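You operate a simulated robot arm through the tools that you are given. There is no shell and no other tool. Be economical: measure what you need, move in short steps, check, and stop when the job is done.

The job below is to be done with a simulated robot arm. You get a single attempt, and the scene is never put back.

TASK
Measure bush 1 on the caliper: pass it if 42 mm, else rework.
Fine: run the jaw back open.

It is judged by the outcome, as a careful person would: the job done as asked, and still so three seconds after it is handed in. It fails if anything else is knocked over, pushed out of place, dropped, spilled or broken.

THE ROBOT
A 7-joint arm with a two-finger parallel gripper, fixed in place. Base frame: the origin is at the foot of the arm, x ahead of it, y to its left, z up; the work surface is at about z = 80. Units: cm, rad, N and s.
With the tool pointing down near the work surface it reaches from about 24 to 68 cm from the base axis. Its first joint turns from -1.152 to 1.152 rad. Payload 2.4 kg.
Tool frame: the origin (TCP) lies between the finger pads and is the grasp point; the fingertips stand 3 cm ahead of it; z points along the fingers, y is the line along which they close. The gripper opens to 9.4 cm. The fingers are 2.8 cm wide and 1 cm thick; the gripper's body (5 by 9.6 cm) begins 5.5 cm behind the TCP.
Orientation is that of the tool frame in the base frame, as a unit quaternion [w, x, y, z]. With the fingers straight down and closing along the base's y, the tool's x points along the base's -x, its y along +y and its z along -z.

THE INTERFACE
- The arm moves only by the tool nudge_tool. Its argument "rows" is a list of rows, each a list of 3 entries, a list of its own where there are three numbers: the gripper command, from -1 (fully open) to 1 (shut), values between in proportion, then the shift along the tool's x, y, z in cm, then the turn, a rotation vector about the tool's x, y, z in rad. In form: [[fingers, [tx, ty, tz], [ax, ay, az]], ...]. A call has 1 to 10 rows; each row shifts and turns the commanded pose from where the row before left it, along the tool's axes as they then stand. A row lasts 0.2 s, in which the tool goes at most 5 cm and 0.15 rad; a call with a longer step from one row to the next is refused whole, and so is a gripper value outside its range. Where a pose cannot be reached the arm comes as near as it can. A force on the tool above 50 N (or 10 N above the force at the start of the call, whichever is more), or a blocked arm, ends the call early, and 0.2 s more pass. Each finger travels about 15.3 cm/s and halts on what it meets, pressing with about 22 N; the grip force reading is that of the motor and also rises with nothing between the fingers. The clock runs only during rows and for 0.2 s after the last one: add rows that do not move to give the fingers time. It gives the time, the measured TCP pose, the force on the tool (base axes), the opening and the grip force at its end, in the units of the frame above (readings bear some noise), with the torque about the TCP (base axes, N m) and any sound that the robot's microphone picked up.
- Cameras (640 x 400 px; columns grow to the right, rows downward): "scene" is fixed at [3.75, 48.81, 145.13]; the picture's right is [-0.76, -0.66, 0.00], its down [-0.41, 0.47, -0.79] and it looks along [0.52, -0.59, -0.62] (base axes); focal length 329 px, centre (320, 200). "wrist" rides on the gripper at [7.6, 1.4, -10.3] in the tool frame; the picture's right is [-0.18, 0.98, 0.00], its down [-0.75, -0.14, -0.64] and it looks along [-0.63, -0.12, 0.77] (tool axes); focal length 243 px, centre (320, 200). There is no depth. A picture from a camera that has moved, and an enlarged one, comes with that camera's place and axes in the base frame and with its lens. The place of the scene camera against the robot may be out by one fixed shift of up to 2.5 cm in any direction.
- grab_frame(camera): a new picture of that camera. No time passes.
- enlarge(camera, box): a new picture of the part [left, top, right, bottom] of that camera's present view, enlarged. No time passes.
- job_done(): hands the job in; it is judged then, once.

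Go step by step. Nothing tells you positions but the pictures and the camera data: compare them with the known pose of the tool, close in by small moves and look again before you grip or let go. The budget is 120 turns and 76 pictures, counting those below and the enlarged ones. Unless the task says otherwise, let go and move clear before handing in, and close with one line.

The tools are called by a JSON object that holds its "fn" and its "kwargs". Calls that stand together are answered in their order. nudge_tool: Moves the arm, as the interface text tells. Its arguments: {"type":"object","properties":{"rows":{"type":"array","items":{"type":"array"}}},"required":["rows"]} The other tools are called the same way: grab_frame (camera) takes a picture; enlarge (camera, box) takes an enlarged picture of a part of a camera's view; job_done () hands the job in.

At the start:

```text
time_s: 0.0
tcp_pos: [38.17, -1.01, 106.55]
ee_rot: [0.0, 0.0, 1.0, -0.001]
contact_force: [-0.2, 0.8, -1.1]
moment: [0.04, 0.02, 0.0]
gripper_width: 9.39
grip_force: 0.0
```

scene: 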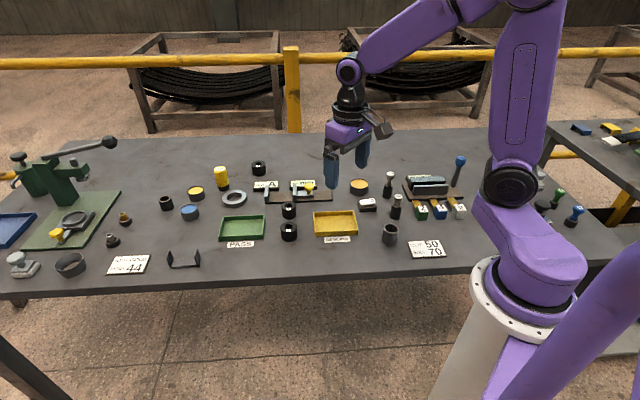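
wrist: 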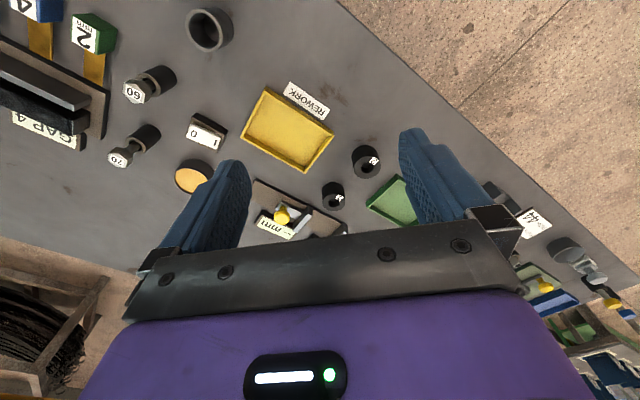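

I see a bench with a caliper-like device near the centre, small black bushes, and green PASS and yellow REWORK trays. I'll enlarge to read the labels.

{"fn": "enlarge", "kwargs": {"camera": "scene", "box": [210, 150, 370, 250]}}

{"fn": "enlarge", "kwargs": {"camera": "wrist", "box": [230, 130, 430, 255]}}

{"fn": "enlarge", "kwargs": {"camera": "scene", "box": [90, 150, 250, 250]}}

```text
4.00 times, centred on (290, 200) of scene
camera zoom: at [3.75, 48.81, 145.13], right [-0.76, -0.66, 0.0], down [-0.41, 0.47, -0.79], along [0.52, -0.59, -0.62], focal length 1317 px, centre (440, 200)
```

zoom: 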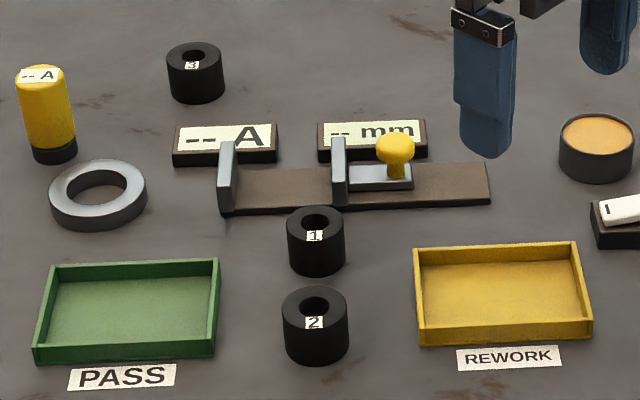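

```text
3.20 times, centred on (330, 192) of wrist
camera zoom: at [30.76, 0.28, 116.89], right [0.18, 0.98, 0.0], down [0.75, -0.14, 0.64], along [0.63, -0.12, -0.77], focal length 776 px, centre (288, 224)
```

zoom: 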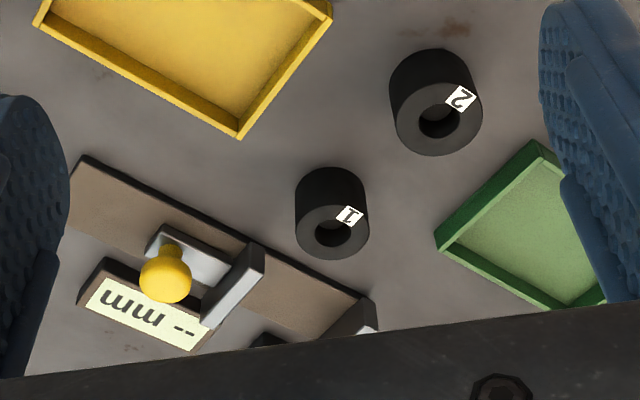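

```text
4.00 times, centred on (170, 200) of scene
camera zoom: at [3.75, 48.81, 145.13], right [-0.76, -0.66, 0.0], down [-0.41, 0.47, -0.79], along [0.52, -0.59, -0.62], focal length 1317 px, centre (920, 200)
```

zoom: 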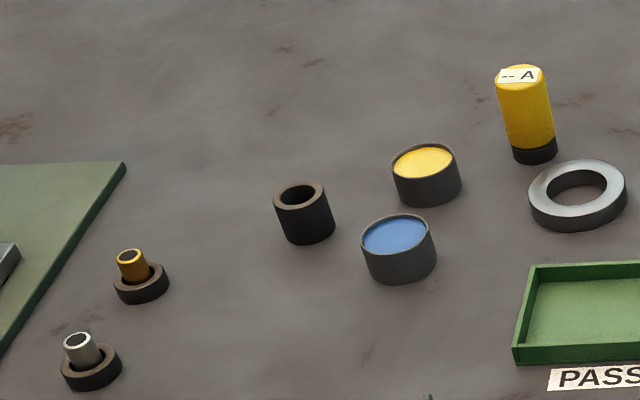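

Bush 1 stands in front of the slide caliper (fixed jaw at left, sliding jaw with yellow knob, "-- mm" readout). I'll check the signs and switch as well.

{"fn": "enlarge", "kwargs": {"camera": "scene", "box": [340, 150, 500, 270]}}

{"fn": "enlarge", "kwargs": {"camera": "scene", "box": [0, 180, 160, 290]}}

{"fn": "enlarge", "kwargs": {"camera": "scene", "box": [250, 170, 350, 230]}}

```text
3.33 times, centred on (420, 210) of scene
camera zoom: at [3.75, 48.81, 145.13], right [-0.76, -0.66, 0.0], down [-0.41, 0.47, -0.79], along [0.52, -0.59, -0.62], focal length 1097 px, centre (-13, 167)
```

zoom: 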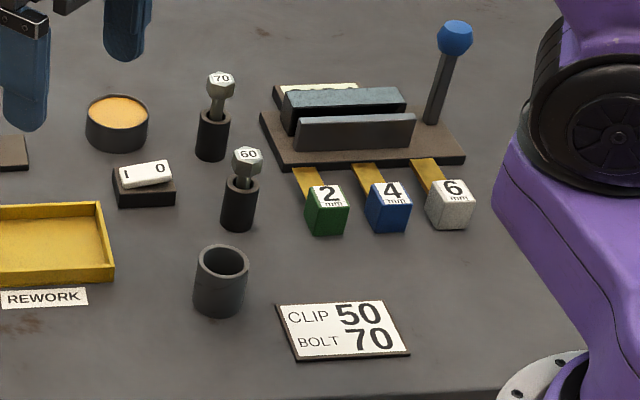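

```text
3.64 times, centred on (80, 235) of scene
camera zoom: at [3.75, 48.81, 145.13], right [-0.76, -0.66, 0.0], down [-0.41, 0.47, -0.79], along [0.52, -0.59, -0.62], focal length 1197 px, centre (1193, 73)
```

zoom: 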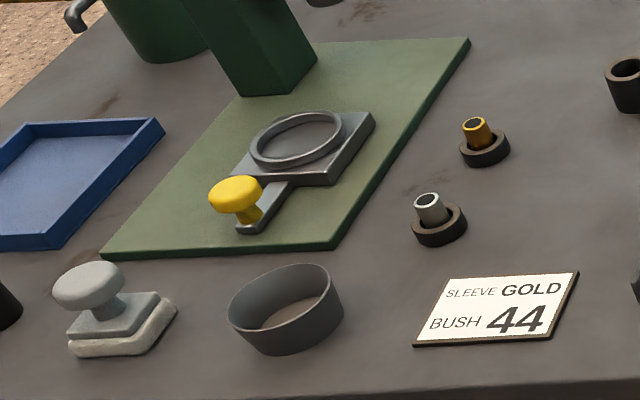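

```text
6.40 times, centred on (300, 200) of scene
camera zoom: at [3.75, 48.81, 145.13], right [-0.76, -0.66, 0.0], down [-0.41, 0.47, -0.79], along [0.52, -0.59, -0.62], focal length 2107 px, centre (448, 200)
```

zoom: 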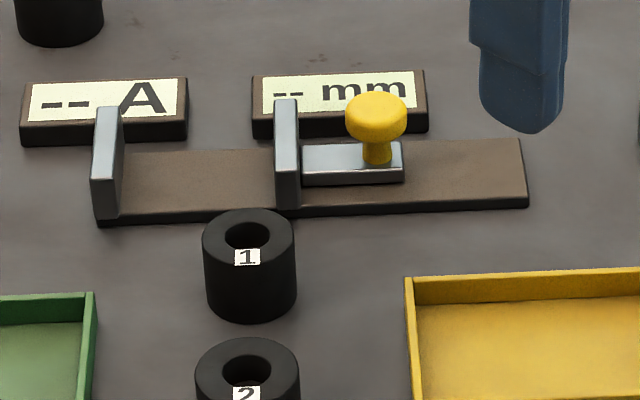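

The instruction's limit is 42 mm, so I'll ignore the other signs. I'll swing the tool to line up with the caliper's axis and look closer from a safe height.

{"fn": "nudge_tool", "kwargs": {"rows": [[-1, [-4, -1.5, 0], [0, 0, -0.133]], [-1, [-4, -1.5, 0], [0, 0, -0.133]], [-1, [-3, -1, 0], [0, 0, -0.133]], [-1, [0, 0, 0], [0, 0, -0.133]], [-1, [0, 0, 0], [0, 0, -0.133]], [-1, [0, 0, 0], [0, 0, -0.133]], [-1, [0, 0, 0], [0, 0, 0]]]}}

{"fn": "grab_frame", "kwargs": {"camera": "wrist"}}

```text
time_s: 1.6
tcp_pos: [49.51, -3.74, 106.46]
ee_rot: [0.0, -0.39, 0.921, 0.0]
contact_force: [-0.2, -0.8, 0.2]
moment: [0.02, 0.01, -0.02]
gripper_width: 9.41
grip_force: 0.0
```

```text
67 pictures are left
camera wrist: at [43.34, -8.24, 116.86], right [-0.58, 0.82, 0.0], down [0.63, 0.44, 0.64], along [0.52, 0.37, -0.77], focal length 243 px, centre (320, 200)
```

wrist: 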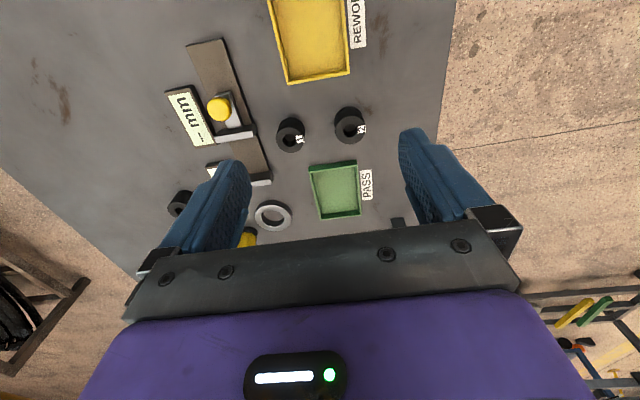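

Bush 1 is at about (58.9, -2.6); the caliper bar runs from about (54,-16) to (69,-1). I'll enlarge to measure the details.

{"fn": "enlarge", "kwargs": {"camera": "wrist", "box": [160, 20, 400, 170]}}

{"fn": "enlarge", "kwargs": {"camera": "wrist", "box": [160, 80, 320, 190]}}

```text
2.67 times, centred on (280, 95) of wrist
camera zoom: at [43.34, -8.24, 116.86], right [-0.58, 0.82, 0.0], down [0.63, 0.44, 0.64], along [0.52, 0.37, -0.77], focal length 647 px, centre (427, 480)
```

zoom: 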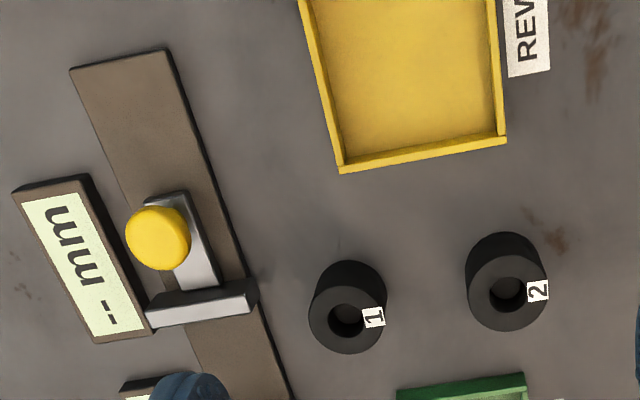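

```text
3.64 times, centred on (240, 135) of wrist
camera zoom: at [43.34, -8.24, 116.86], right [-0.58, 0.82, 0.0], down [0.63, 0.44, 0.64], along [0.52, 0.37, -0.77], focal length 882 px, centre (611, 436)
```

zoom: 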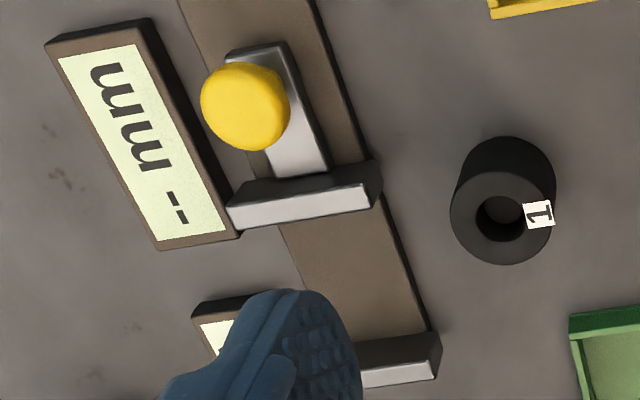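

I'll move above bush 1 with the fingers part-open (about 6.6 cm), then check alignment.

{"fn": "nudge_tool", "kwargs": {"rows": [[-0.4, [-3.7, -2.9, 0], [0, 0, 0]], [-0.4, [-3.73, -2.97, 0], [0, 0, 0]], [-0.4, [0, 0, 4], [0, 0, 0]], [-0.4, [0, 0, 4], [0, 0, 0]], [-0.4, [0, 0, 4], [0, 0, 0]], [-0.4, [0, 0, 2], [0, 0, 0]], [-0.4, [0, 0, 0], [0, 0, 0]]]}}

{"fn": "grab_frame", "kwargs": {"camera": "wrist"}}

{"fn": "grab_frame", "kwargs": {"camera": "scene"}}

```text
time_s: 3.2
tcp_pos: [58.78, -2.45, 92.46]
ee_rot: [0.0, -0.389, 0.921, 0.0]
contact_force: [-0.2, -0.1, -0.2]
moment: [-0.01, -0.02, -0.04]
gripper_width: 6.57
grip_force: 0.0
```

```text
64 pictures are left
camera wrist: at [52.65, -6.91, 102.85], right [-0.58, 0.82, 0.0], down [0.63, 0.44, 0.64], along [0.52, 0.37, -0.77], focal length 243 px, centre (320, 200)
```

wrist: 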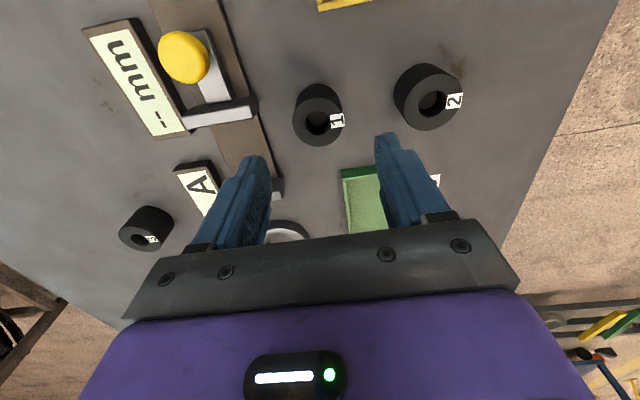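

```text
63 pictures are left
```

scene: 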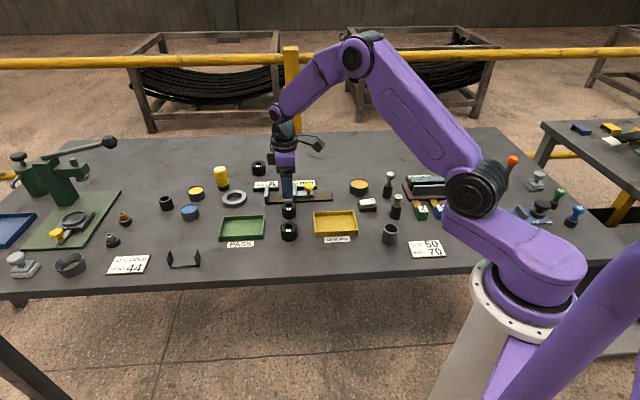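

The bush is about 0.25 cm further on than the tool; I'll correct, descend to grasp height, and close.

{"fn": "nudge_tool", "kwargs": {"rows": [[-0.4, [-0.1, -0.25, 3], [0, 0, 0]], [-0.4, [0, 0, 3], [0, 0, 0]], [-0.4, [0, 0, 1.5], [0, 0, 0]], [-0.4, [0, 0, 1.3], [0, 0, 0]], [-0.4, [0, 0, 0], [0, 0, 0]]]}}

{"fn": "grab_frame", "kwargs": {"camera": "wrist"}}

```text
time_s: 4.4
tcp_pos: [59.02, -2.56, 83.82]
ee_rot: [0.001, -0.389, 0.921, -0.001]
contact_force: [0.5, -0.9, 0.2]
moment: [0.02, 0.02, 0.0]
gripper_width: 6.58
grip_force: 0.1
```

```text
62 pictures are left
camera wrist: at [52.92, -7.02, 94.14], right [-0.58, 0.82, 0.0], down [0.63, 0.44, 0.64], along [0.52, 0.37, -0.77], focal length 243 px, centre (320, 200)
```

wrist: 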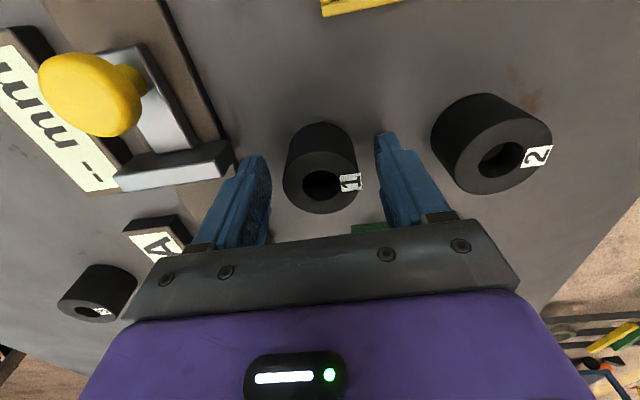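

Bush is centred between the fingers. Lowering slightly and gripping.

{"fn": "nudge_tool", "kwargs": {"rows": [[-0.4, [0, 0, 0.4], [0, 0, 0]], [0.0, [0, 0, 0], [0, 0, 0]], [0.3, [0, 0, 0], [0, 0, 0]], [0.3, [0, 0, 0], [0, 0, 0]], [0.3, [0, 0, 0], [0, 0, 0]]]}}

```text
time_s: 5.6
tcp_pos: [59.09, -2.58, 83.48]
ee_rot: [0.001, -0.389, 0.921, 0.0]
contact_force: [-0.1, -0.7, 2.0]
moment: [0.0, 0.01, 0.03]
gripper_width: 4.1
grip_force: 22.1
```

Gripped at about 4.1 cm. Lifting and carrying it to above the caliper gap.

{"fn": "nudge_tool", "kwargs": {"rows": [[0.3, [0, 0, -2], [0, 0, 0]], [0.3, [0, 0, -3], [0, 0, 0]], [0.3, [0, 0, -3], [0, 0, 0]], [0.3, [-0.9, -3.5, 0], [0, 0, 0]], [0.3, [-0.87, -3.5, 0], [0, 0, 0]], [0.3, [0, 0, 0], [0, 0, 0]]]}}

{"fn": "grab_frame", "kwargs": {"camera": "wrist"}}

{"fn": "enlarge", "kwargs": {"camera": "scene", "box": [230, 140, 350, 230]}}

```text
time_s: 7.0
tcp_pos: [65.44, -6.1, 91.39]
ee_rot: [-0.001, -0.389, 0.921, 0.0]
contact_force: [0.0, 0.6, -0.7]
moment: [0.01, 0.04, 0.02]
gripper_width: 4.1
grip_force: 21.7
```

```text
61 pictures are left
camera wrist: at [59.22, -10.66, 101.74], right [-0.58, 0.82, 0.0], down [0.63, 0.44, 0.64], along [0.52, 0.37, -0.77], focal length 243 px, centre (320, 200)
```

wrist: 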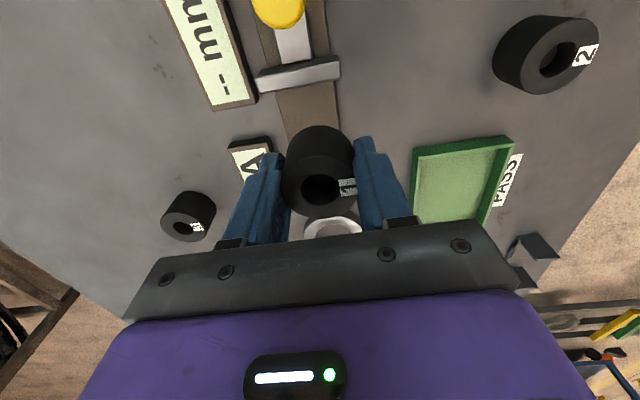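

```text
4.44 times, centred on (290, 185) of scene
camera zoom: at [3.75, 48.81, 145.13], right [-0.76, -0.66, 0.0], down [-0.41, 0.47, -0.79], along [0.52, -0.59, -0.62], focal length 1463 px, centre (453, 267)
```

zoom: 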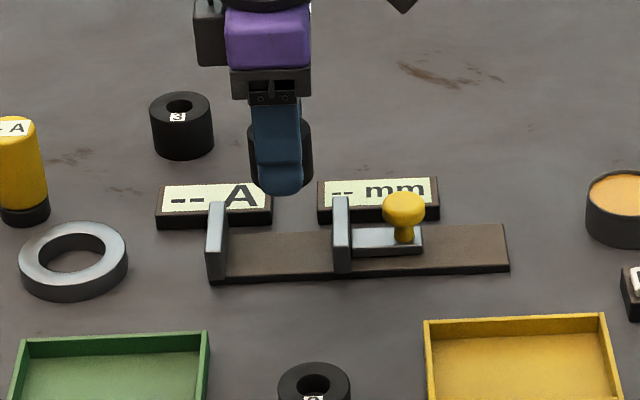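

The bush hangs over the gap, about mid-way. I'll move it half a cm deeper and lower it to just above the bar.

{"fn": "nudge_tool", "kwargs": {"rows": [[0.3, [0, -0.5, 0], [0, 0, 0]], [0.3, [0, 0, 2], [0, 0, 0]], [0.3, [0, 0, 2], [0, 0, 0]], [0.3, [0, 0, 1.5], [0, 0, 0]], [0.3, [0, 0, 0], [0, 0, 0]]]}}

{"fn": "enlarge", "kwargs": {"camera": "scene", "box": [240, 160, 340, 220]}}

{"fn": "grab_frame", "kwargs": {"camera": "wrist"}}

```text
time_s: 8.2
tcp_pos: [65.65, -6.65, 85.9]
ee_rot: [0.0, -0.389, 0.921, 0.0]
contact_force: [0.6, -1.1, -0.6]
moment: [-0.01, 0.0, 0.01]
gripper_width: 4.11
grip_force: 22.1
```

```text
6.40 times, centred on (290, 190) of scene
camera zoom: at [3.75, 48.81, 145.13], right [-0.76, -0.66, 0.0], down [-0.41, 0.47, -0.79], along [0.52, -0.59, -0.62], focal length 2107 px, centre (512, 264)
```

zoom: 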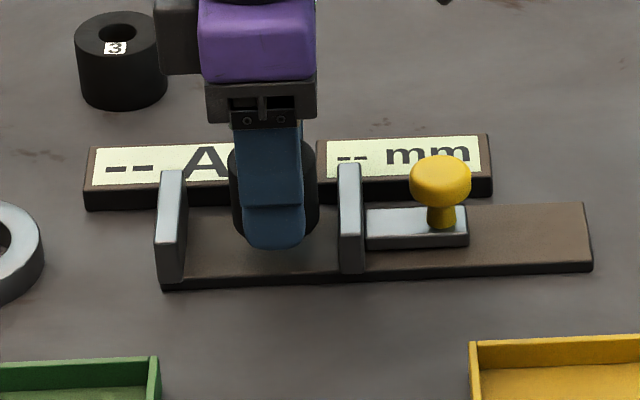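

```text
58 pictures are left
camera wrist: at [59.53, -11.1, 96.29], right [-0.58, 0.82, 0.0], down [0.63, 0.44, 0.64], along [0.53, 0.37, -0.77], focal length 243 px, centre (320, 200)
```

wrist: 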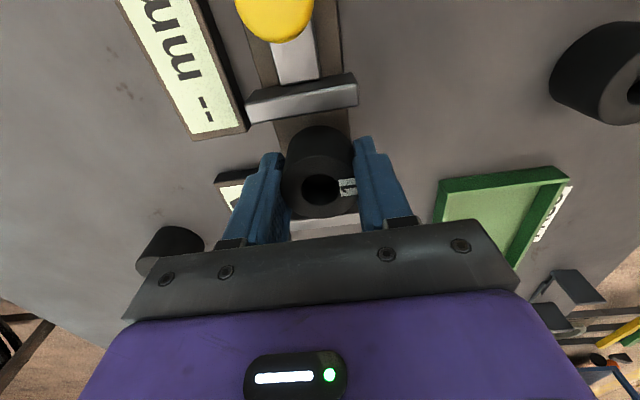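

Well placed between the jaws. Lowering gently until contact.

{"fn": "nudge_tool", "kwargs": {"rows": [[0.3, [0, 0, 0.5], [0, 0, 0]], [0.3, [0, 0, 0.3], [0, 0, 0]], [0.3, [0, 0, 0], [0, 0, 0]]]}}

```text
time_s: 9.0
tcp_pos: [65.7, -6.52, 85.04]
ee_rot: [0.0, -0.389, 0.921, 0.0]
contact_force: [-0.4, -0.1, -0.8]
moment: [-0.02, -0.01, -0.02]
gripper_width: 4.08
grip_force: 21.9
```

{"fn": "nudge_tool", "kwargs": {"rows": [[0.3, [0, 0, 0.2], [0, 0, 0]], [0.3, [0, 0, 0], [0, 0, 0]]]}}

{"fn": "enlarge", "kwargs": {"camera": "scene", "box": [255, 170, 315, 210]}}

```text
time_s: 9.6
tcp_pos: [65.7, -6.65, 84.83]
ee_rot: [0.0, -0.389, 0.921, 0.0]
contact_force: [-0.9, 1.1, -0.8]
moment: [0.0, 0.02, 0.01]
gripper_width: 4.09
grip_force: 22.3
```

```text
10.00 times, centred on (285, 190) of scene
camera zoom: at [3.75, 48.81, 145.13], right [-0.76, -0.66, 0.0], down [-0.41, 0.47, -0.79], along [0.52, -0.59, -0.62], focal length 3292 px, centre (670, 300)
```

zoom: 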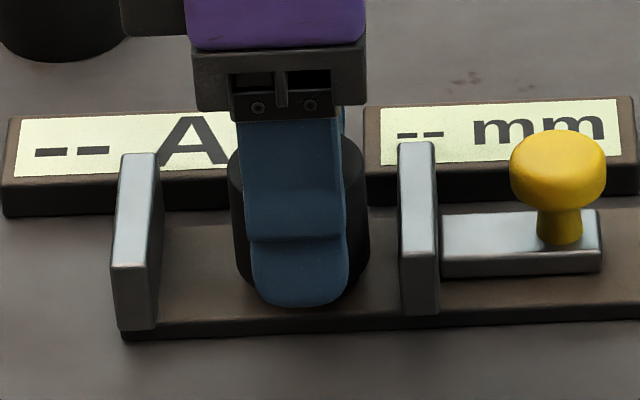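

No contact yet; continuing in small steps.

{"fn": "nudge_tool", "kwargs": {"rows": [[0.3, [0, 0, 0.2], [0, 0, 0]], [0.3, [0, 0, 0], [0, 0, 0]]]}}

{"fn": "nudge_tool", "kwargs": {"rows": [[0.3, [0, 0, 0.15], [0, 0, 0]], [0.3, [0, 0, 0], [0, 0, 0]]]}}

{"fn": "nudge_tool", "kwargs": {"rows": [[0.3, [0, 0, 0.15], [0, 0, 0]], [0.3, [0, 0, 0], [0, 0, 0]]]}}

```text
time_s: 10.2
tcp_pos: [65.73, -6.58, 84.59]
ee_rot: [0.0, -0.389, 0.921, 0.0]
contact_force: [-0.1, 0.7, 0.4]
moment: [0.0, -0.03, 0.0]
gripper_width: 4.11
grip_force: 22.2
```

```text
time_s: 10.8
tcp_pos: [65.74, -6.64, 84.47]
ee_rot: [0.0, -0.388, 0.921, 0.0]
contact_force: [0.4, -0.5, -0.4]
moment: [0.01, 0.02, -0.02]
gripper_width: 4.1
grip_force: 21.4
```

```text
time_s: 11.4
tcp_pos: [65.62, -6.54, 84.36]
ee_rot: [0.0, -0.389, 0.921, -0.001]
contact_force: [-1.0, -0.5, -0.6]
moment: [-0.03, 0.0, -0.02]
gripper_width: 4.11
grip_force: 22.3
```

{"fn": "nudge_tool", "kwargs": {"rows": [[0.3, [0, 0, 0.12], [0, 0, 0]], [0.3, [0, 0, 0], [0, 0, 0]]]}}

{"fn": "nudge_tool", "kwargs": {"rows": [[0.3, [0, 0, 0.12], [0, 0, 0]], [0.3, [0, 0, 0], [0, 0, 0]]]}}

{"fn": "enlarge", "kwargs": {"camera": "scene", "box": [255, 170, 315, 210]}}

```text
time_s: 12.0
tcp_pos: [65.74, -6.47, 84.08]
ee_rot: [0.0, -0.389, 0.921, 0.0]
contact_force: [0.7, 1.3, -0.4]
moment: [-0.01, 0.0, -0.01]
gripper_width: 4.12
grip_force: 22.3
```

```text
time_s: 12.6
tcp_pos: [65.81, -6.68, 84.21]
ee_rot: [0.001, -0.389, 0.921, 0.0]
contact_force: [-4.5, 0.8, 14.1]
moment: [0.08, 0.34, -0.02]
gripper_width: 4.14
grip_force: 22.1
```

```text
10.00 times, centred on (285, 190) of scene
camera zoom: at [3.71, 48.82, 145.13], right [-0.76, -0.66, 0.0], down [-0.41, 0.47, -0.79], along [0.52, -0.59, -0.62], focal length 3292 px, centre (670, 300)
```

zoom: 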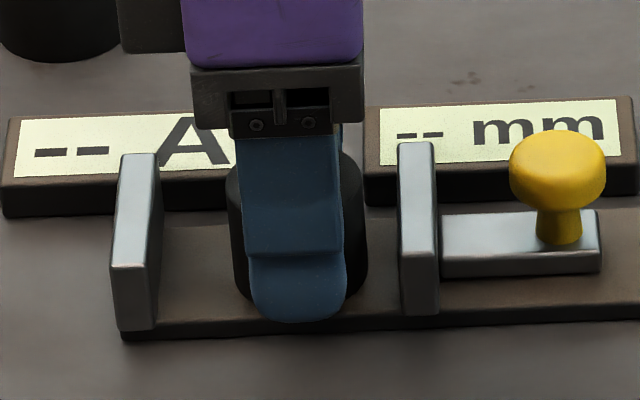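

Contact made at TCP z≈84.2. Easing off, releasing with a small opening, and rising.

{"fn": "nudge_tool", "kwargs": {"rows": [[0.3, [0, 0, -0.08], [0, 0, 0]], [0.3, [0, 0, 0], [0, 0, 0]], [0.05, [0, 0, 0], [0, 0, 0]], [-0.13, [0, 0, 0], [0, 0, 0]], [-0.13, [0, 0, 0], [0, 0, 0]]]}}

{"fn": "grab_frame", "kwargs": {"camera": "wrist"}}

```text
time_s: 13.8
tcp_pos: [65.76, -6.71, 84.15]
ee_rot: [0.0, -0.389, 0.921, 0.001]
contact_force: [0.1, 0.6, 0.1]
moment: [-0.01, -0.02, 0.03]
gripper_width: 5.32
grip_force: 0.1
```

```text
55 pictures are left
camera wrist: at [59.66, -11.1, 94.45], right [-0.58, 0.82, 0.0], down [0.63, 0.44, 0.64], along [0.52, 0.37, -0.77], focal length 243 px, centre (320, 200)
```

wrist: 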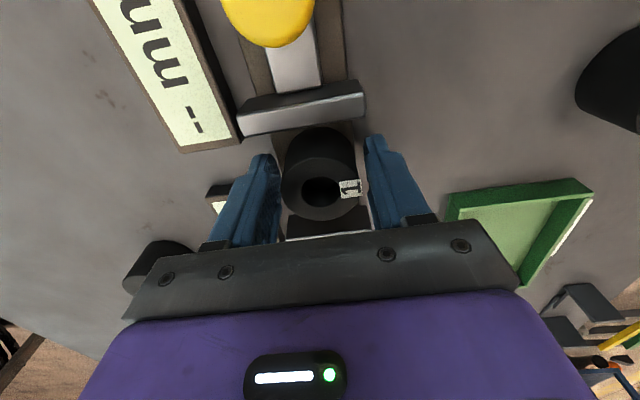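

Bush stands free between the jaws. Rising and backing off to look at the knob.

{"fn": "nudge_tool", "kwargs": {"rows": [[-0.13, [0, 0, -2], [0, 0, 0]], [-0.13, [0, 0, -4], [0, 0, 0]], [-0.13, [0, 0, -4], [0, 0, 0]], [-0.13, [3.5, 0, -3], [0, 0, 0]], [-0.13, [3.5, 0, 0], [0, 0, 0]], [-0.13, [0, 0, 0], [0, 0, 0]]]}}

{"fn": "grab_frame", "kwargs": {"camera": "wrist"}}

{"fn": "enlarge", "kwargs": {"camera": "scene", "box": [250, 165, 350, 225]}}

```text
time_s: 15.2
tcp_pos: [60.83, -11.49, 97.07]
ee_rot: [0.001, -0.39, 0.921, 0.0]
contact_force: [0.1, -0.3, -0.2]
moment: [-0.03, 0.0, 0.02]
gripper_width: 5.3
grip_force: 0.1
```

```text
54 pictures are left
camera wrist: at [54.67, -15.99, 107.42], right [-0.58, 0.82, 0.0], down [0.63, 0.44, 0.64], along [0.52, 0.37, -0.77], focal length 243 px, centre (320, 200)
```

wrist: 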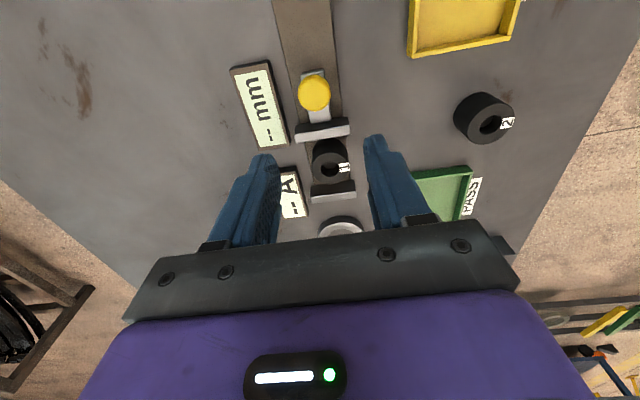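

```text
6.40 times, centred on (300, 195) of scene
camera zoom: at [3.75, 48.81, 145.13], right [-0.76, -0.66, 0.0], down [-0.41, 0.47, -0.79], along [0.52, -0.59, -0.62], focal length 2107 px, centre (448, 232)
```

zoom: 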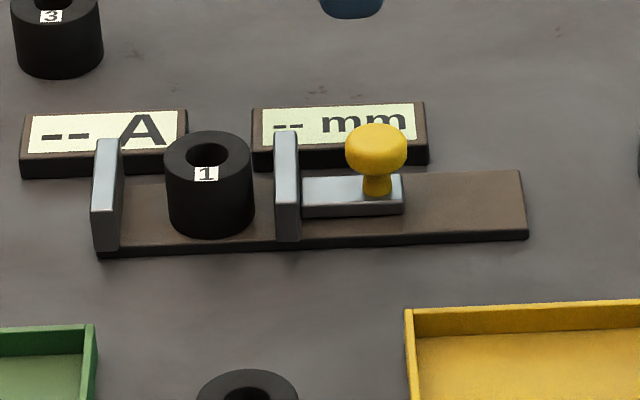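

Bush 1 sits well in the gap. Knob is at about (60.3, -12.4); moving over it and lowering partway.

{"fn": "nudge_tool", "kwargs": {"rows": [[-0.13, [1.0, -0.27, 0], [0, 0, 0]], [-0.13, [0, 0, 3], [0, 0, 0]], [-0.13, [0, 0, 4], [0, 0, 0]], [-0.13, [0, 0, 0], [0, 0, 0]]]}}

{"fn": "grab_frame", "kwargs": {"camera": "wrist"}}

{"fn": "enlarge", "kwargs": {"camera": "scene", "box": [250, 155, 350, 215]}}

```text
time_s: 16.2
tcp_pos: [60.4, -12.51, 90.06]
ee_rot: [0.0, -0.389, 0.921, 0.0]
contact_force: [0.4, 0.4, -0.5]
moment: [0.01, -0.01, 0.01]
gripper_width: 5.3
grip_force: 0.0
```

```text
52 pictures are left
camera wrist: at [54.33, -16.99, 100.4], right [-0.58, 0.82, 0.0], down [0.63, 0.44, 0.64], along [0.53, 0.37, -0.77], focal length 243 px, centre (320, 200)
```

wrist: 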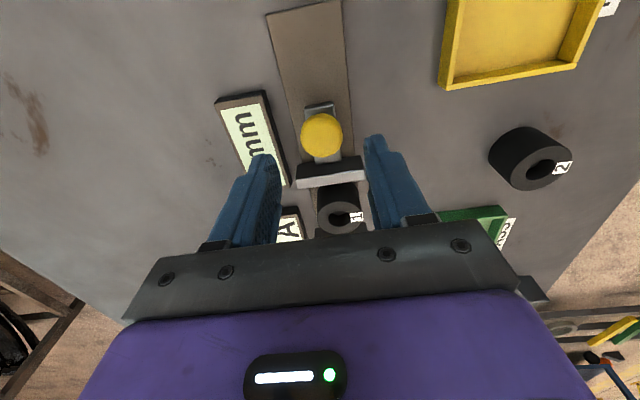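

```text
6.40 times, centred on (300, 185) of scene
camera zoom: at [3.75, 48.81, 145.13], right [-0.76, -0.66, 0.0], down [-0.41, 0.47, -0.79], along [0.52, -0.59, -0.62], focal length 2107 px, centre (448, 296)
```

zoom: 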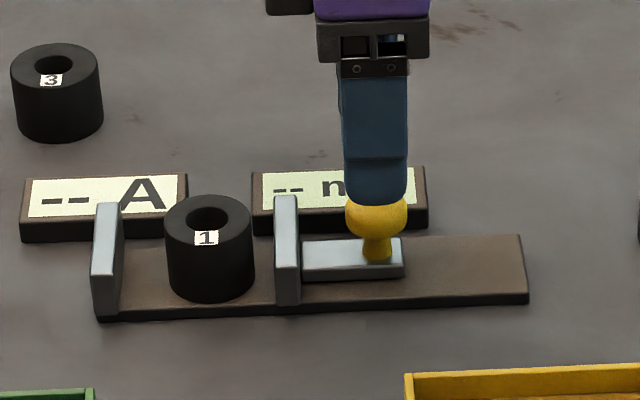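

Aligned with the knob. Descending to straddle it.

{"fn": "nudge_tool", "kwargs": {"rows": [[-0.13, [0.2, 0, 2], [0, 0, 0]], [-0.13, [0, 0, 2], [0, 0, 0]], [-0.13, [0, 0, 0.7], [0, 0, 0]], [-0.13, [0, 0, 0], [0, 0, 0]]]}}

{"fn": "grab_frame", "kwargs": {"camera": "wrist"}}

{"fn": "enlarge", "kwargs": {"camera": "scene", "box": [250, 155, 350, 215]}}

```text
time_s: 17.2
tcp_pos: [60.23, -12.72, 85.29]
ee_rot: [0.001, -0.389, 0.921, 0.001]
contact_force: [-0.3, 0.4, 1.1]
moment: [0.0, 0.01, -0.01]
gripper_width: 5.31
grip_force: 0.2
```

```text
50 pictures are left
camera wrist: at [54.07, -17.2, 95.71], right [-0.58, 0.82, 0.0], down [0.63, 0.44, 0.64], along [0.53, 0.37, -0.77], focal length 243 px, centre (320, 200)
```

wrist: 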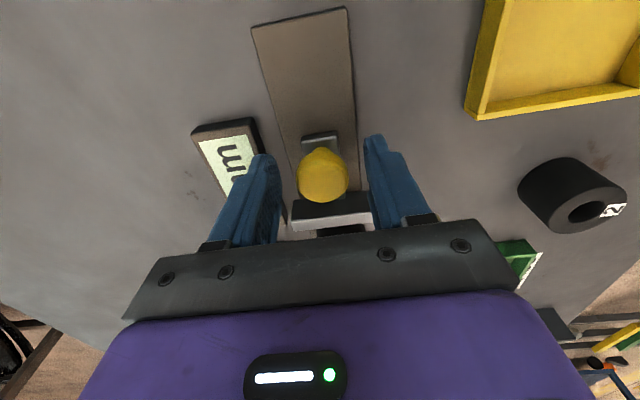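

```text
6.40 times, centred on (300, 185) of scene
camera zoom: at [3.75, 48.81, 145.13], right [-0.76, -0.66, 0.0], down [-0.41, 0.47, -0.79], along [0.52, -0.59, -0.62], focal length 2107 px, centre (448, 296)
```

zoom: 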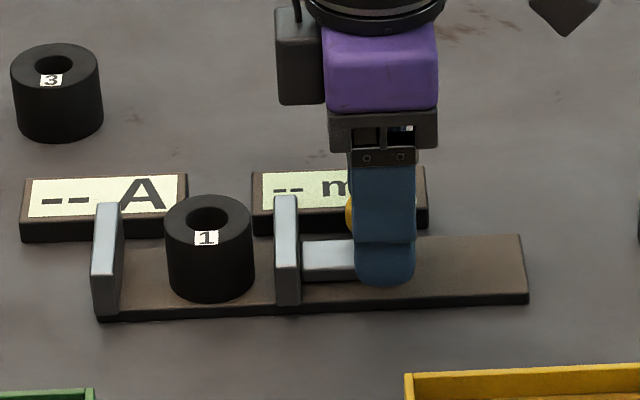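

Straddling the knob; gripping it and sliding the jaw part of the way toward the bush.

{"fn": "nudge_tool", "kwargs": {"rows": [[-0.13, [-0.2, 0, 0.2], [0, 0, 0]], [0.3, [0, 0, 0], [0, 0, 0]], [0.6, [0, 0, 0], [0, 0, 0]], [0.6, [0, 0, 0], [0, 0, 0]]]}}

{"fn": "nudge_tool", "kwargs": {"rows": [[0.6, [-0.3, -0.01, 0], [0, 0, 0]], [0.6, [-0.4, -0.02, 0], [0, 0, 0]], [0.6, [-0.4, -0.02, 0], [0, 0, 0]], [0.6, [0, 0, 0], [0, 0, 0]]]}}

{"fn": "enlarge", "kwargs": {"camera": "scene", "box": [250, 155, 350, 215]}}

```text
time_s: 18.2
tcp_pos: [60.36, -12.4, 85.14]
ee_rot: [0.001, -0.389, 0.921, 0.0]
contact_force: [-1.7, 1.4, 1.0]
moment: [-0.05, 0.18, -0.04]
gripper_width: 2.93
grip_force: 45.2
```

```text
time_s: 19.2
tcp_pos: [61.13, -11.68, 85.23]
ee_rot: [-0.001, -0.389, 0.921, 0.0]
contact_force: [-5.5, 3.4, -6.3]
moment: [0.2, -0.1, -0.11]
gripper_width: 2.92
grip_force: 44.6
```

```text
6.40 times, centred on (300, 185) of scene
camera zoom: at [3.75, 48.82, 145.13], right [-0.76, -0.66, 0.0], down [-0.41, 0.47, -0.79], along [0.52, -0.59, -0.62], focal length 2107 px, centre (448, 296)
```

zoom: 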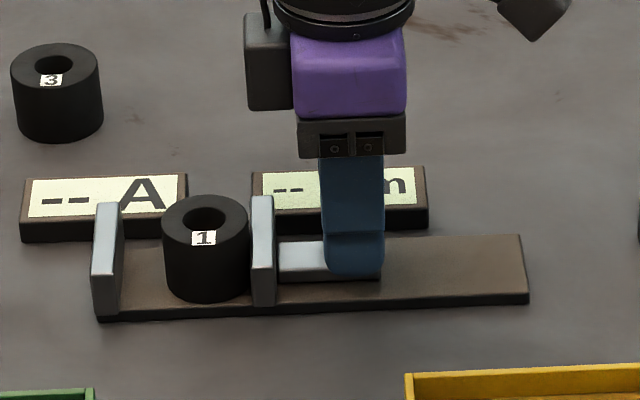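

The jaw slides well and has just met the bush. Continuing.

{"fn": "nudge_tool", "kwargs": {"rows": [[0.6, [-0.3, -0.01, 0], [0, 0, 0]], [0.6, [-0.3, -0.01, 0], [0, 0, 0]], [0.6, [-0.3, -0.01, 0], [0, 0, 0]], [0.6, [0, 0, 0], [0, 0, 0]]]}}

{"fn": "enlarge", "kwargs": {"camera": "scene", "box": [250, 155, 350, 215]}}

```text
time_s: 20.2
tcp_pos: [61.82, -11.03, 85.14]
ee_rot: [-0.002, -0.388, 0.922, 0.001]
contact_force: [-3.6, 2.4, -23.5]
moment: [0.18, -0.07, -0.08]
gripper_width: 2.94
grip_force: 44.4
```

```text
6.40 times, centred on (300, 185) of scene
camera zoom: at [3.79, 48.81, 145.13], right [-0.76, -0.66, 0.0], down [-0.41, 0.47, -0.79], along [0.52, -0.59, -0.62], focal length 2107 px, centre (448, 296)
```

zoom: 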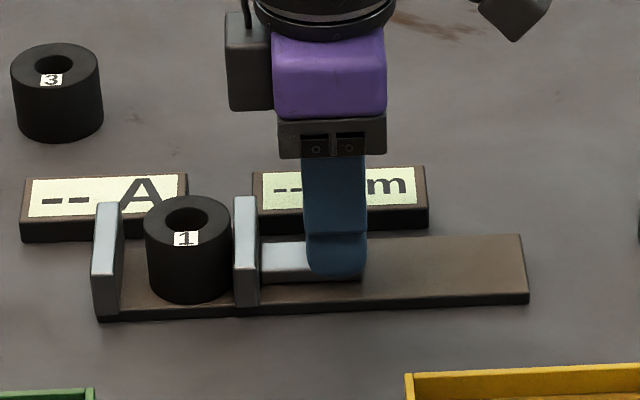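

There's a vertical pull of ~23 N on the knob, so I'll relieve it by lowering a touch, then continue.

{"fn": "nudge_tool", "kwargs": {"rows": [[0.6, [0, 0, 0.1], [0, 0, 0]], [0.6, [0, 0, 0], [0, 0, 0]]]}}

{"fn": "nudge_tool", "kwargs": {"rows": [[0.6, [-0.25, -0.01, 0.02], [0, 0, 0]], [0.6, [-0.25, -0.01, 0.02], [0, 0, 0]], [0.6, [0, 0, 0], [0, 0, 0]]]}}

{"fn": "enlarge", "kwargs": {"camera": "scene", "box": [250, 155, 350, 215]}}

```text
time_s: 20.8
tcp_pos: [61.85, -11.04, 85.1]
ee_rot: [-0.001, -0.39, 0.921, 0.001]
contact_force: [-5.0, 5.0, -14.0]
moment: [-0.59, 0.88, -0.16]
gripper_width: 2.91
grip_force: 45.0
```

```text
time_s: 21.6
tcp_pos: [62.27, -10.61, 85.16]
ee_rot: [0.0, -0.39, 0.921, 0.0]
contact_force: [-10.9, 9.4, -2.5]
moment: [-0.19, 0.52, 0.07]
gripper_width: 2.91
grip_force: 45.1
```

```text
6.40 times, centred on (300, 185) of scene
camera zoom: at [3.73, 48.84, 145.12], right [-0.76, -0.66, 0.0], down [-0.41, 0.47, -0.79], along [0.52, -0.59, -0.62], focal length 2107 px, centre (448, 296)
```

zoom: 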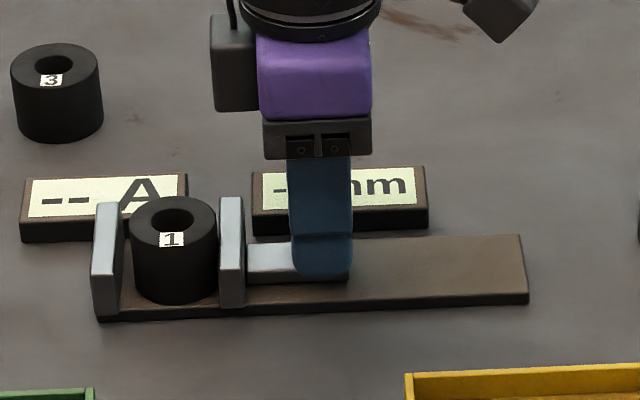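

Sideways load shows my drift correction was unneeded; easing it and finishing the closing in small steps.

{"fn": "nudge_tool", "kwargs": {"rows": [[0.6, [-0.2, 0.08, 0], [0, 0, 0]], [0.6, [-0.15, 0, 0], [0, 0, 0]], [0.6, [0, 0, 0], [0, 0, 0]]]}}

{"fn": "enlarge", "kwargs": {"camera": "scene", "box": [250, 155, 350, 215]}}

{"fn": "grab_frame", "kwargs": {"camera": "wrist"}}

```text
time_s: 22.4
tcp_pos: [62.47, -10.38, 85.08]
ee_rot: [0.0, -0.389, 0.921, 0.0]
contact_force: [-10.6, 9.3, 4.1]
moment: [-0.03, 0.31, 0.09]
gripper_width: 2.91
grip_force: 45.5
```

```text
6.40 times, centred on (300, 185) of scene
camera zoom: at [3.72, 48.84, 145.12], right [-0.76, -0.66, 0.0], down [-0.41, 0.47, -0.79], along [0.52, -0.59, -0.62], focal length 2107 px, centre (448, 296)
```

zoom: 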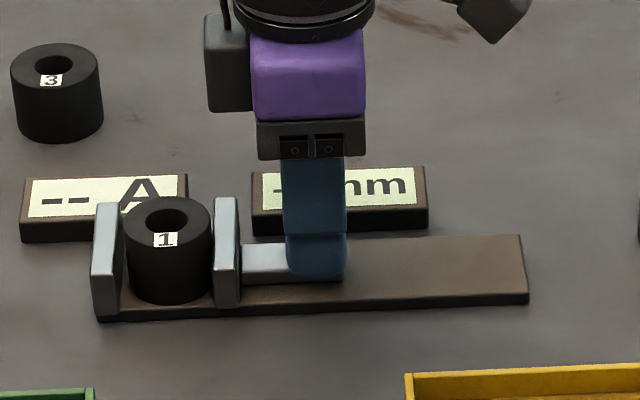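

```text
44 pictures are left
camera wrist: at [56.26, -14.88, 95.52], right [-0.58, 0.82, 0.0], down [0.63, 0.44, 0.64], along [0.53, 0.37, -0.77], focal length 243 px, centre (320, 200)
```

wrist: 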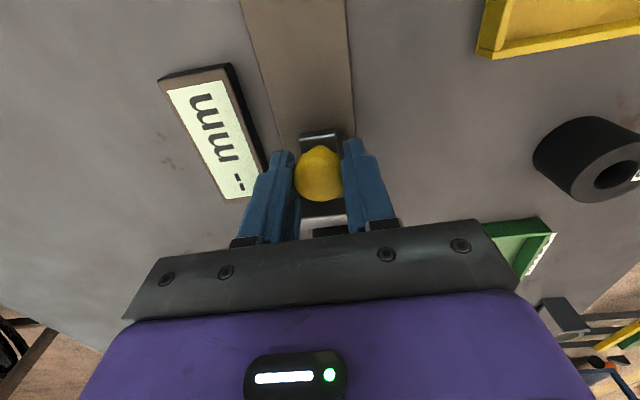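

Not yet closed: readout still "--". A few more tiny steps.

{"fn": "nudge_tool", "kwargs": {"rows": [[0.6, [-0.15, 0.08, 0], [0, 0, 0]], [0.6, [0, 0, 0], [0, 0, 0]]]}}

{"fn": "enlarge", "kwargs": {"camera": "wrist", "box": [150, 50, 400, 250]}}

```text
time_s: 23.0
tcp_pos: [62.46, -10.35, 85.06]
ee_rot: [0.002, -0.388, 0.922, -0.002]
contact_force: [-5.4, 4.3, 7.3]
moment: [-0.32, 0.5, 0.06]
gripper_width: 2.96
grip_force: 44.7
```

```text
2.00 times, centred on (275, 150) of wrist
camera zoom: at [56.28, -14.81, 95.52], right [-0.58, 0.82, 0.0], down [0.63, 0.44, 0.64], along [0.53, 0.37, -0.77], focal length 485 px, centre (410, 300)
```

zoom: 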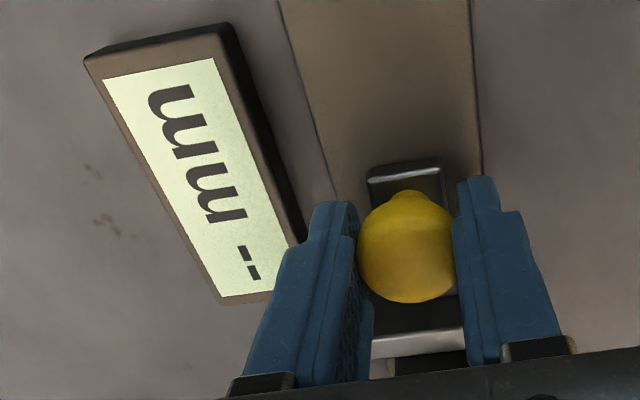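

{"fn": "nudge_tool", "kwargs": {"rows": [[0.6, [-0.15, 0.05, -0.05], [0, 0, 0]], [0.6, [0, 0, 0], [0, 0, 0]]]}}

{"fn": "enlarge", "kwargs": {"camera": "scene", "box": [250, 165, 330, 215]}}

```text
time_s: 23.6
tcp_pos: [62.46, -10.25, 85.17]
ee_rot: [0.0, -0.388, 0.922, 0.0]
contact_force: [-2.2, 0.6, 5.1]
moment: [0.0, -0.03, 0.03]
gripper_width: 2.95
grip_force: 45.0
```

```text
8.00 times, centred on (290, 190) of scene
camera zoom: at [3.74, 48.82, 145.13], right [-0.76, -0.66, 0.0], down [-0.41, 0.47, -0.79], along [0.52, -0.59, -0.62], focal length 2633 px, centre (560, 280)
```

zoom: 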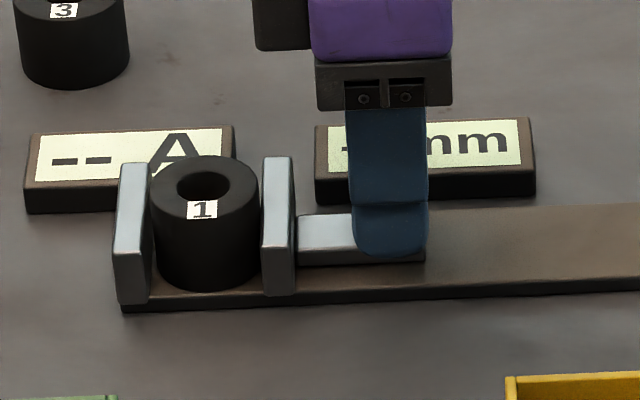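

{"fn": "nudge_tool", "kwargs": {"rows": [[0.6, [-0.2, 0, 0], [0, 0, 0]], [0.6, [0, 0, 0], [0, 0, 0]], [0.6, [0, 0, 0], [0, 0, 0]]]}}

{"fn": "enlarge", "kwargs": {"camera": "wrist", "box": [150, 50, 400, 250]}}

```text
time_s: 24.4
tcp_pos: [62.63, -10.17, 85.16]
ee_rot: [0.001, -0.389, 0.921, 0.0]
contact_force: [2.2, -4.1, -0.6]
moment: [0.32, -0.43, -0.04]
gripper_width: 2.93
grip_force: 45.3
```

```text
2.00 times, centred on (275, 150) of wrist
camera zoom: at [56.5, -14.61, 95.52], right [-0.57, 0.82, 0.0], down [0.63, 0.44, 0.64], along [0.53, 0.37, -0.77], focal length 485 px, centre (410, 300)
```

zoom: 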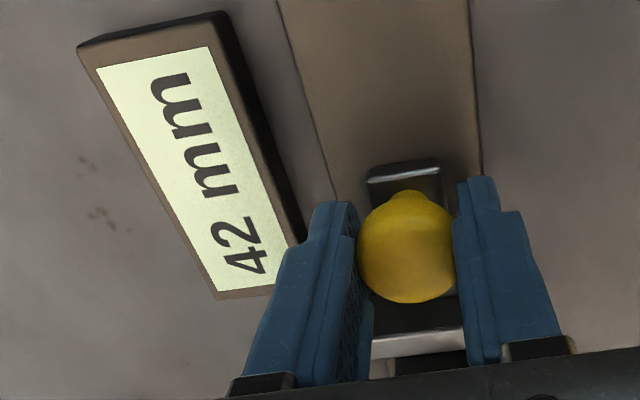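

The readout shows 42 mm. I'll press a hair more and confirm the reading is steady.

{"fn": "nudge_tool", "kwargs": {"rows": [[0.6, [-0.15, 0, 0], [0, 0, 0]], [0.6, [0, 0, 0], [0, 0, 0]], [0.6, [0, 0, 0], [0, 0, 0]], [0.6, [0, 0, 0], [0, 0, 0]]]}}

{"fn": "enlarge", "kwargs": {"camera": "wrist", "box": [150, 50, 400, 250]}}

{"fn": "enlarge", "kwargs": {"camera": "scene", "box": [250, 165, 330, 215]}}

```text
time_s: 25.4
tcp_pos: [62.66, -10.03, 85.15]
ee_rot: [-0.001, -0.388, 0.922, 0.0]
contact_force: [-8.0, -12.2, 8.2]
moment: [-0.33, 0.34, -0.14]
gripper_width: 2.95
grip_force: 44.5
```

```text
2.00 times, centred on (275, 150) of wrist
camera zoom: at [56.55, -14.58, 95.54], right [-0.57, 0.82, 0.0], down [0.63, 0.44, 0.64], along [0.52, 0.37, -0.77], focal length 485 px, centre (410, 300)
```

zoom: 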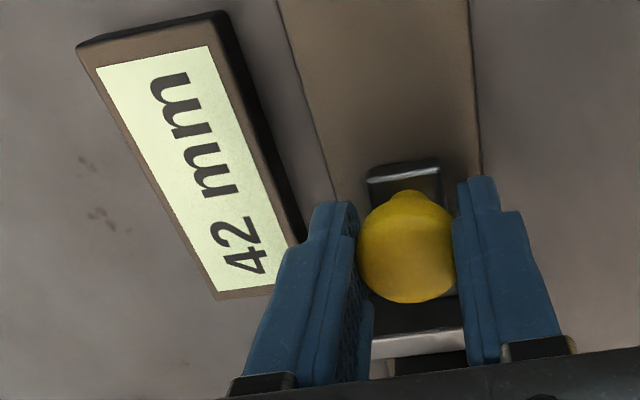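

```text
8.00 times, centred on (290, 190) of scene
camera zoom: at [3.71, 48.78, 145.14], right [-0.76, -0.66, 0.0], down [-0.41, 0.47, -0.79], along [0.52, -0.59, -0.62], focal length 2633 px, centre (560, 280)
```

zoom: 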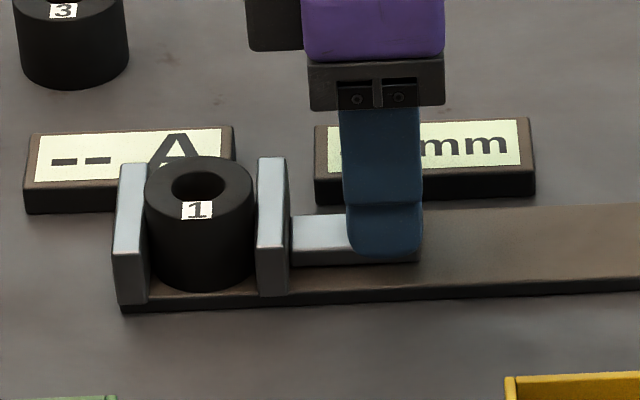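

Steady 42 mm, clamped: PASS. Now running the jaw back open.

{"fn": "nudge_tool", "kwargs": {"rows": [[0.6, [0.3, 0, 0], [0, 0, 0]], [0.6, [0.4, 0, 0], [0, 0, 0]], [0.6, [0.4, 0, 0], [0, 0, 0]], [0.6, [0.4, 0, 0], [0, 0, 0]], [0.6, [0, 0, 0], [0, 0, 0]]]}}

{"fn": "nudge_tool", "kwargs": {"rows": [[0.6, [0.4, 0, 0], [0, 0, 0]], [0.6, [0.4, 0, 0], [0, 0, 0]], [0.6, [0.4, 0, 0], [0, 0, 0]], [0.6, [0.4, 0, 0], [0, 0, 0]], [0.6, [0, 0, 0], [0, 0, 0]]]}}

{"fn": "enlarge", "kwargs": {"camera": "scene", "box": [250, 155, 350, 215]}}

```text
time_s: 26.6
tcp_pos: [61.75, -11.0, 85.14]
ee_rot: [0.001, -0.388, 0.921, 0.0]
contact_force: [6.5, -4.8, 0.3]
moment: [0.84, -1.06, -0.03]
gripper_width: 2.92
grip_force: 44.8
```

```text
time_s: 27.8
tcp_pos: [60.74, -12.19, 85.12]
ee_rot: [0.0, -0.39, 0.921, 0.0]
contact_force: [6.1, -6.1, 8.9]
moment: [-0.04, -0.11, 0.05]
gripper_width: 2.93
grip_force: 44.9
```

```text
6.40 times, centred on (300, 185) of scene
camera zoom: at [3.75, 48.8, 145.13], right [-0.76, -0.66, 0.0], down [-0.41, 0.47, -0.79], along [0.52, -0.59, -0.62], focal length 2107 px, centre (448, 296)
```

zoom: 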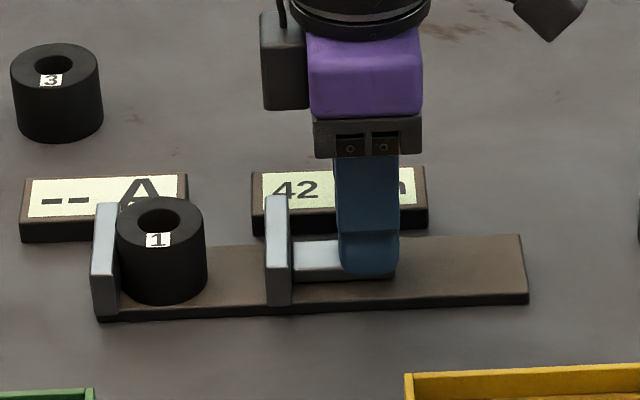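

Jaw is nearly back; the readout holds 42. A little further, past its starting point.

{"fn": "nudge_tool", "kwargs": {"rows": [[0.6, [0.3, 0.05, 0], [0, 0, 0]], [0.6, [0.3, 0.05, 0], [0, 0, 0]], [0.6, [0.1, 0, 0], [0, 0, 0]], [0.6, [0, 0, 0], [0, 0, 0]]]}}

{"fn": "enlarge", "kwargs": {"camera": "scene", "box": [250, 155, 350, 215]}}

```text
time_s: 28.8
tcp_pos: [60.44, -12.43, 85.16]
ee_rot: [0.004, -0.39, 0.921, -0.002]
contact_force: [25.1, -1.2, -1.3]
moment: [-0.46, 0.06, 0.11]
gripper_width: 2.94
grip_force: 45.4
```

```text
6.40 times, centred on (300, 185) of scene
camera zoom: at [3.81, 48.81, 145.13], right [-0.76, -0.66, 0.0], down [-0.41, 0.47, -0.79], along [0.52, -0.59, -0.62], focal length 2107 px, centre (448, 296)
```

zoom: 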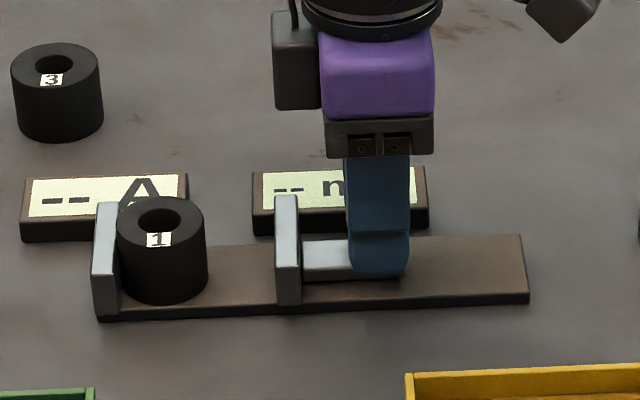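

Jaw is at its open stop and the readout has reset to "--". Relaxing the load, releasing the knob and rising.

{"fn": "nudge_tool", "kwargs": {"rows": [[0.6, [-0.2, -0.15, 0], [0, 0, 0]], [0.6, [0, 0, 0], [0, 0, 0]]]}}

{"fn": "nudge_tool", "kwargs": {"rows": [[0.3, [0, 0, 0], [0, 0, 0]], [-0.13, [0, 0, 0], [0, 0, 0]], [-0.13, [0, 0, 0], [0, 0, 0]], [-0.13, [0, 0, -3], [0, 0, 0]], [-0.13, [0, 0, -3], [0, 0, 0]], [-0.13, [0, 0, -3], [0, 0, 0]], [-0.13, [0, 0, 0], [0, 0, 0]]]}}

{"fn": "grab_frame", "kwargs": {"camera": "wrist"}}

{"fn": "enlarge", "kwargs": {"camera": "scene", "box": [210, 150, 350, 240]}}

```text
time_s: 29.4
tcp_pos: [60.3, -12.46, 85.15]
ee_rot: [0.001, -0.389, 0.921, 0.0]
contact_force: [10.3, 0.8, 5.6]
moment: [0.9, -0.94, -0.09]
gripper_width: 2.93
grip_force: 44.8
```

```text
time_s: 31.0
tcp_pos: [60.3, -12.71, 94.12]
ee_rot: [-0.001, -0.389, 0.921, 0.0]
contact_force: [0.7, -0.7, 0.0]
moment: [-0.03, 0.03, 0.0]
gripper_width: 5.33
grip_force: 0.0
```

```text
36 pictures are left
camera wrist: at [54.16, -17.13, 104.4], right [-0.58, 0.82, 0.0], down [0.63, 0.44, 0.64], along [0.52, 0.37, -0.77], focal length 243 px, centre (320, 200)
```

wrist: 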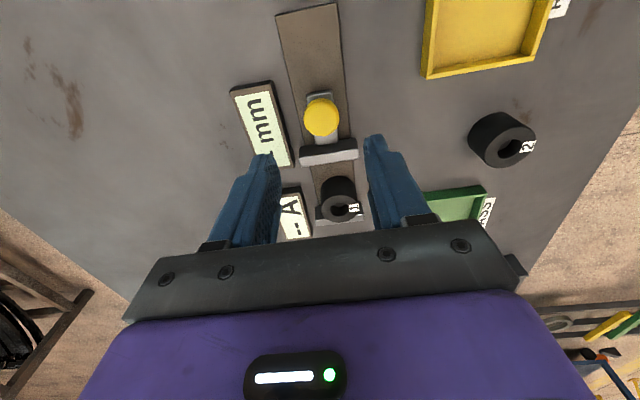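

```text
4.44 times, centred on (280, 195) of scene
camera zoom: at [3.75, 48.81, 145.13], right [-0.76, -0.66, 0.0], down [-0.41, 0.47, -0.79], along [0.52, -0.59, -0.62], focal length 1463 px, centre (498, 222)
```

zoom: 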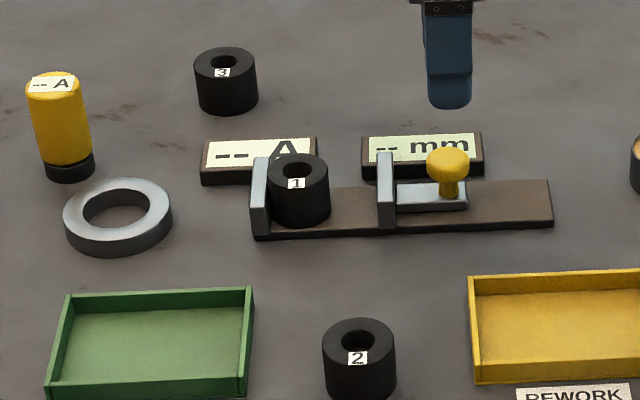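

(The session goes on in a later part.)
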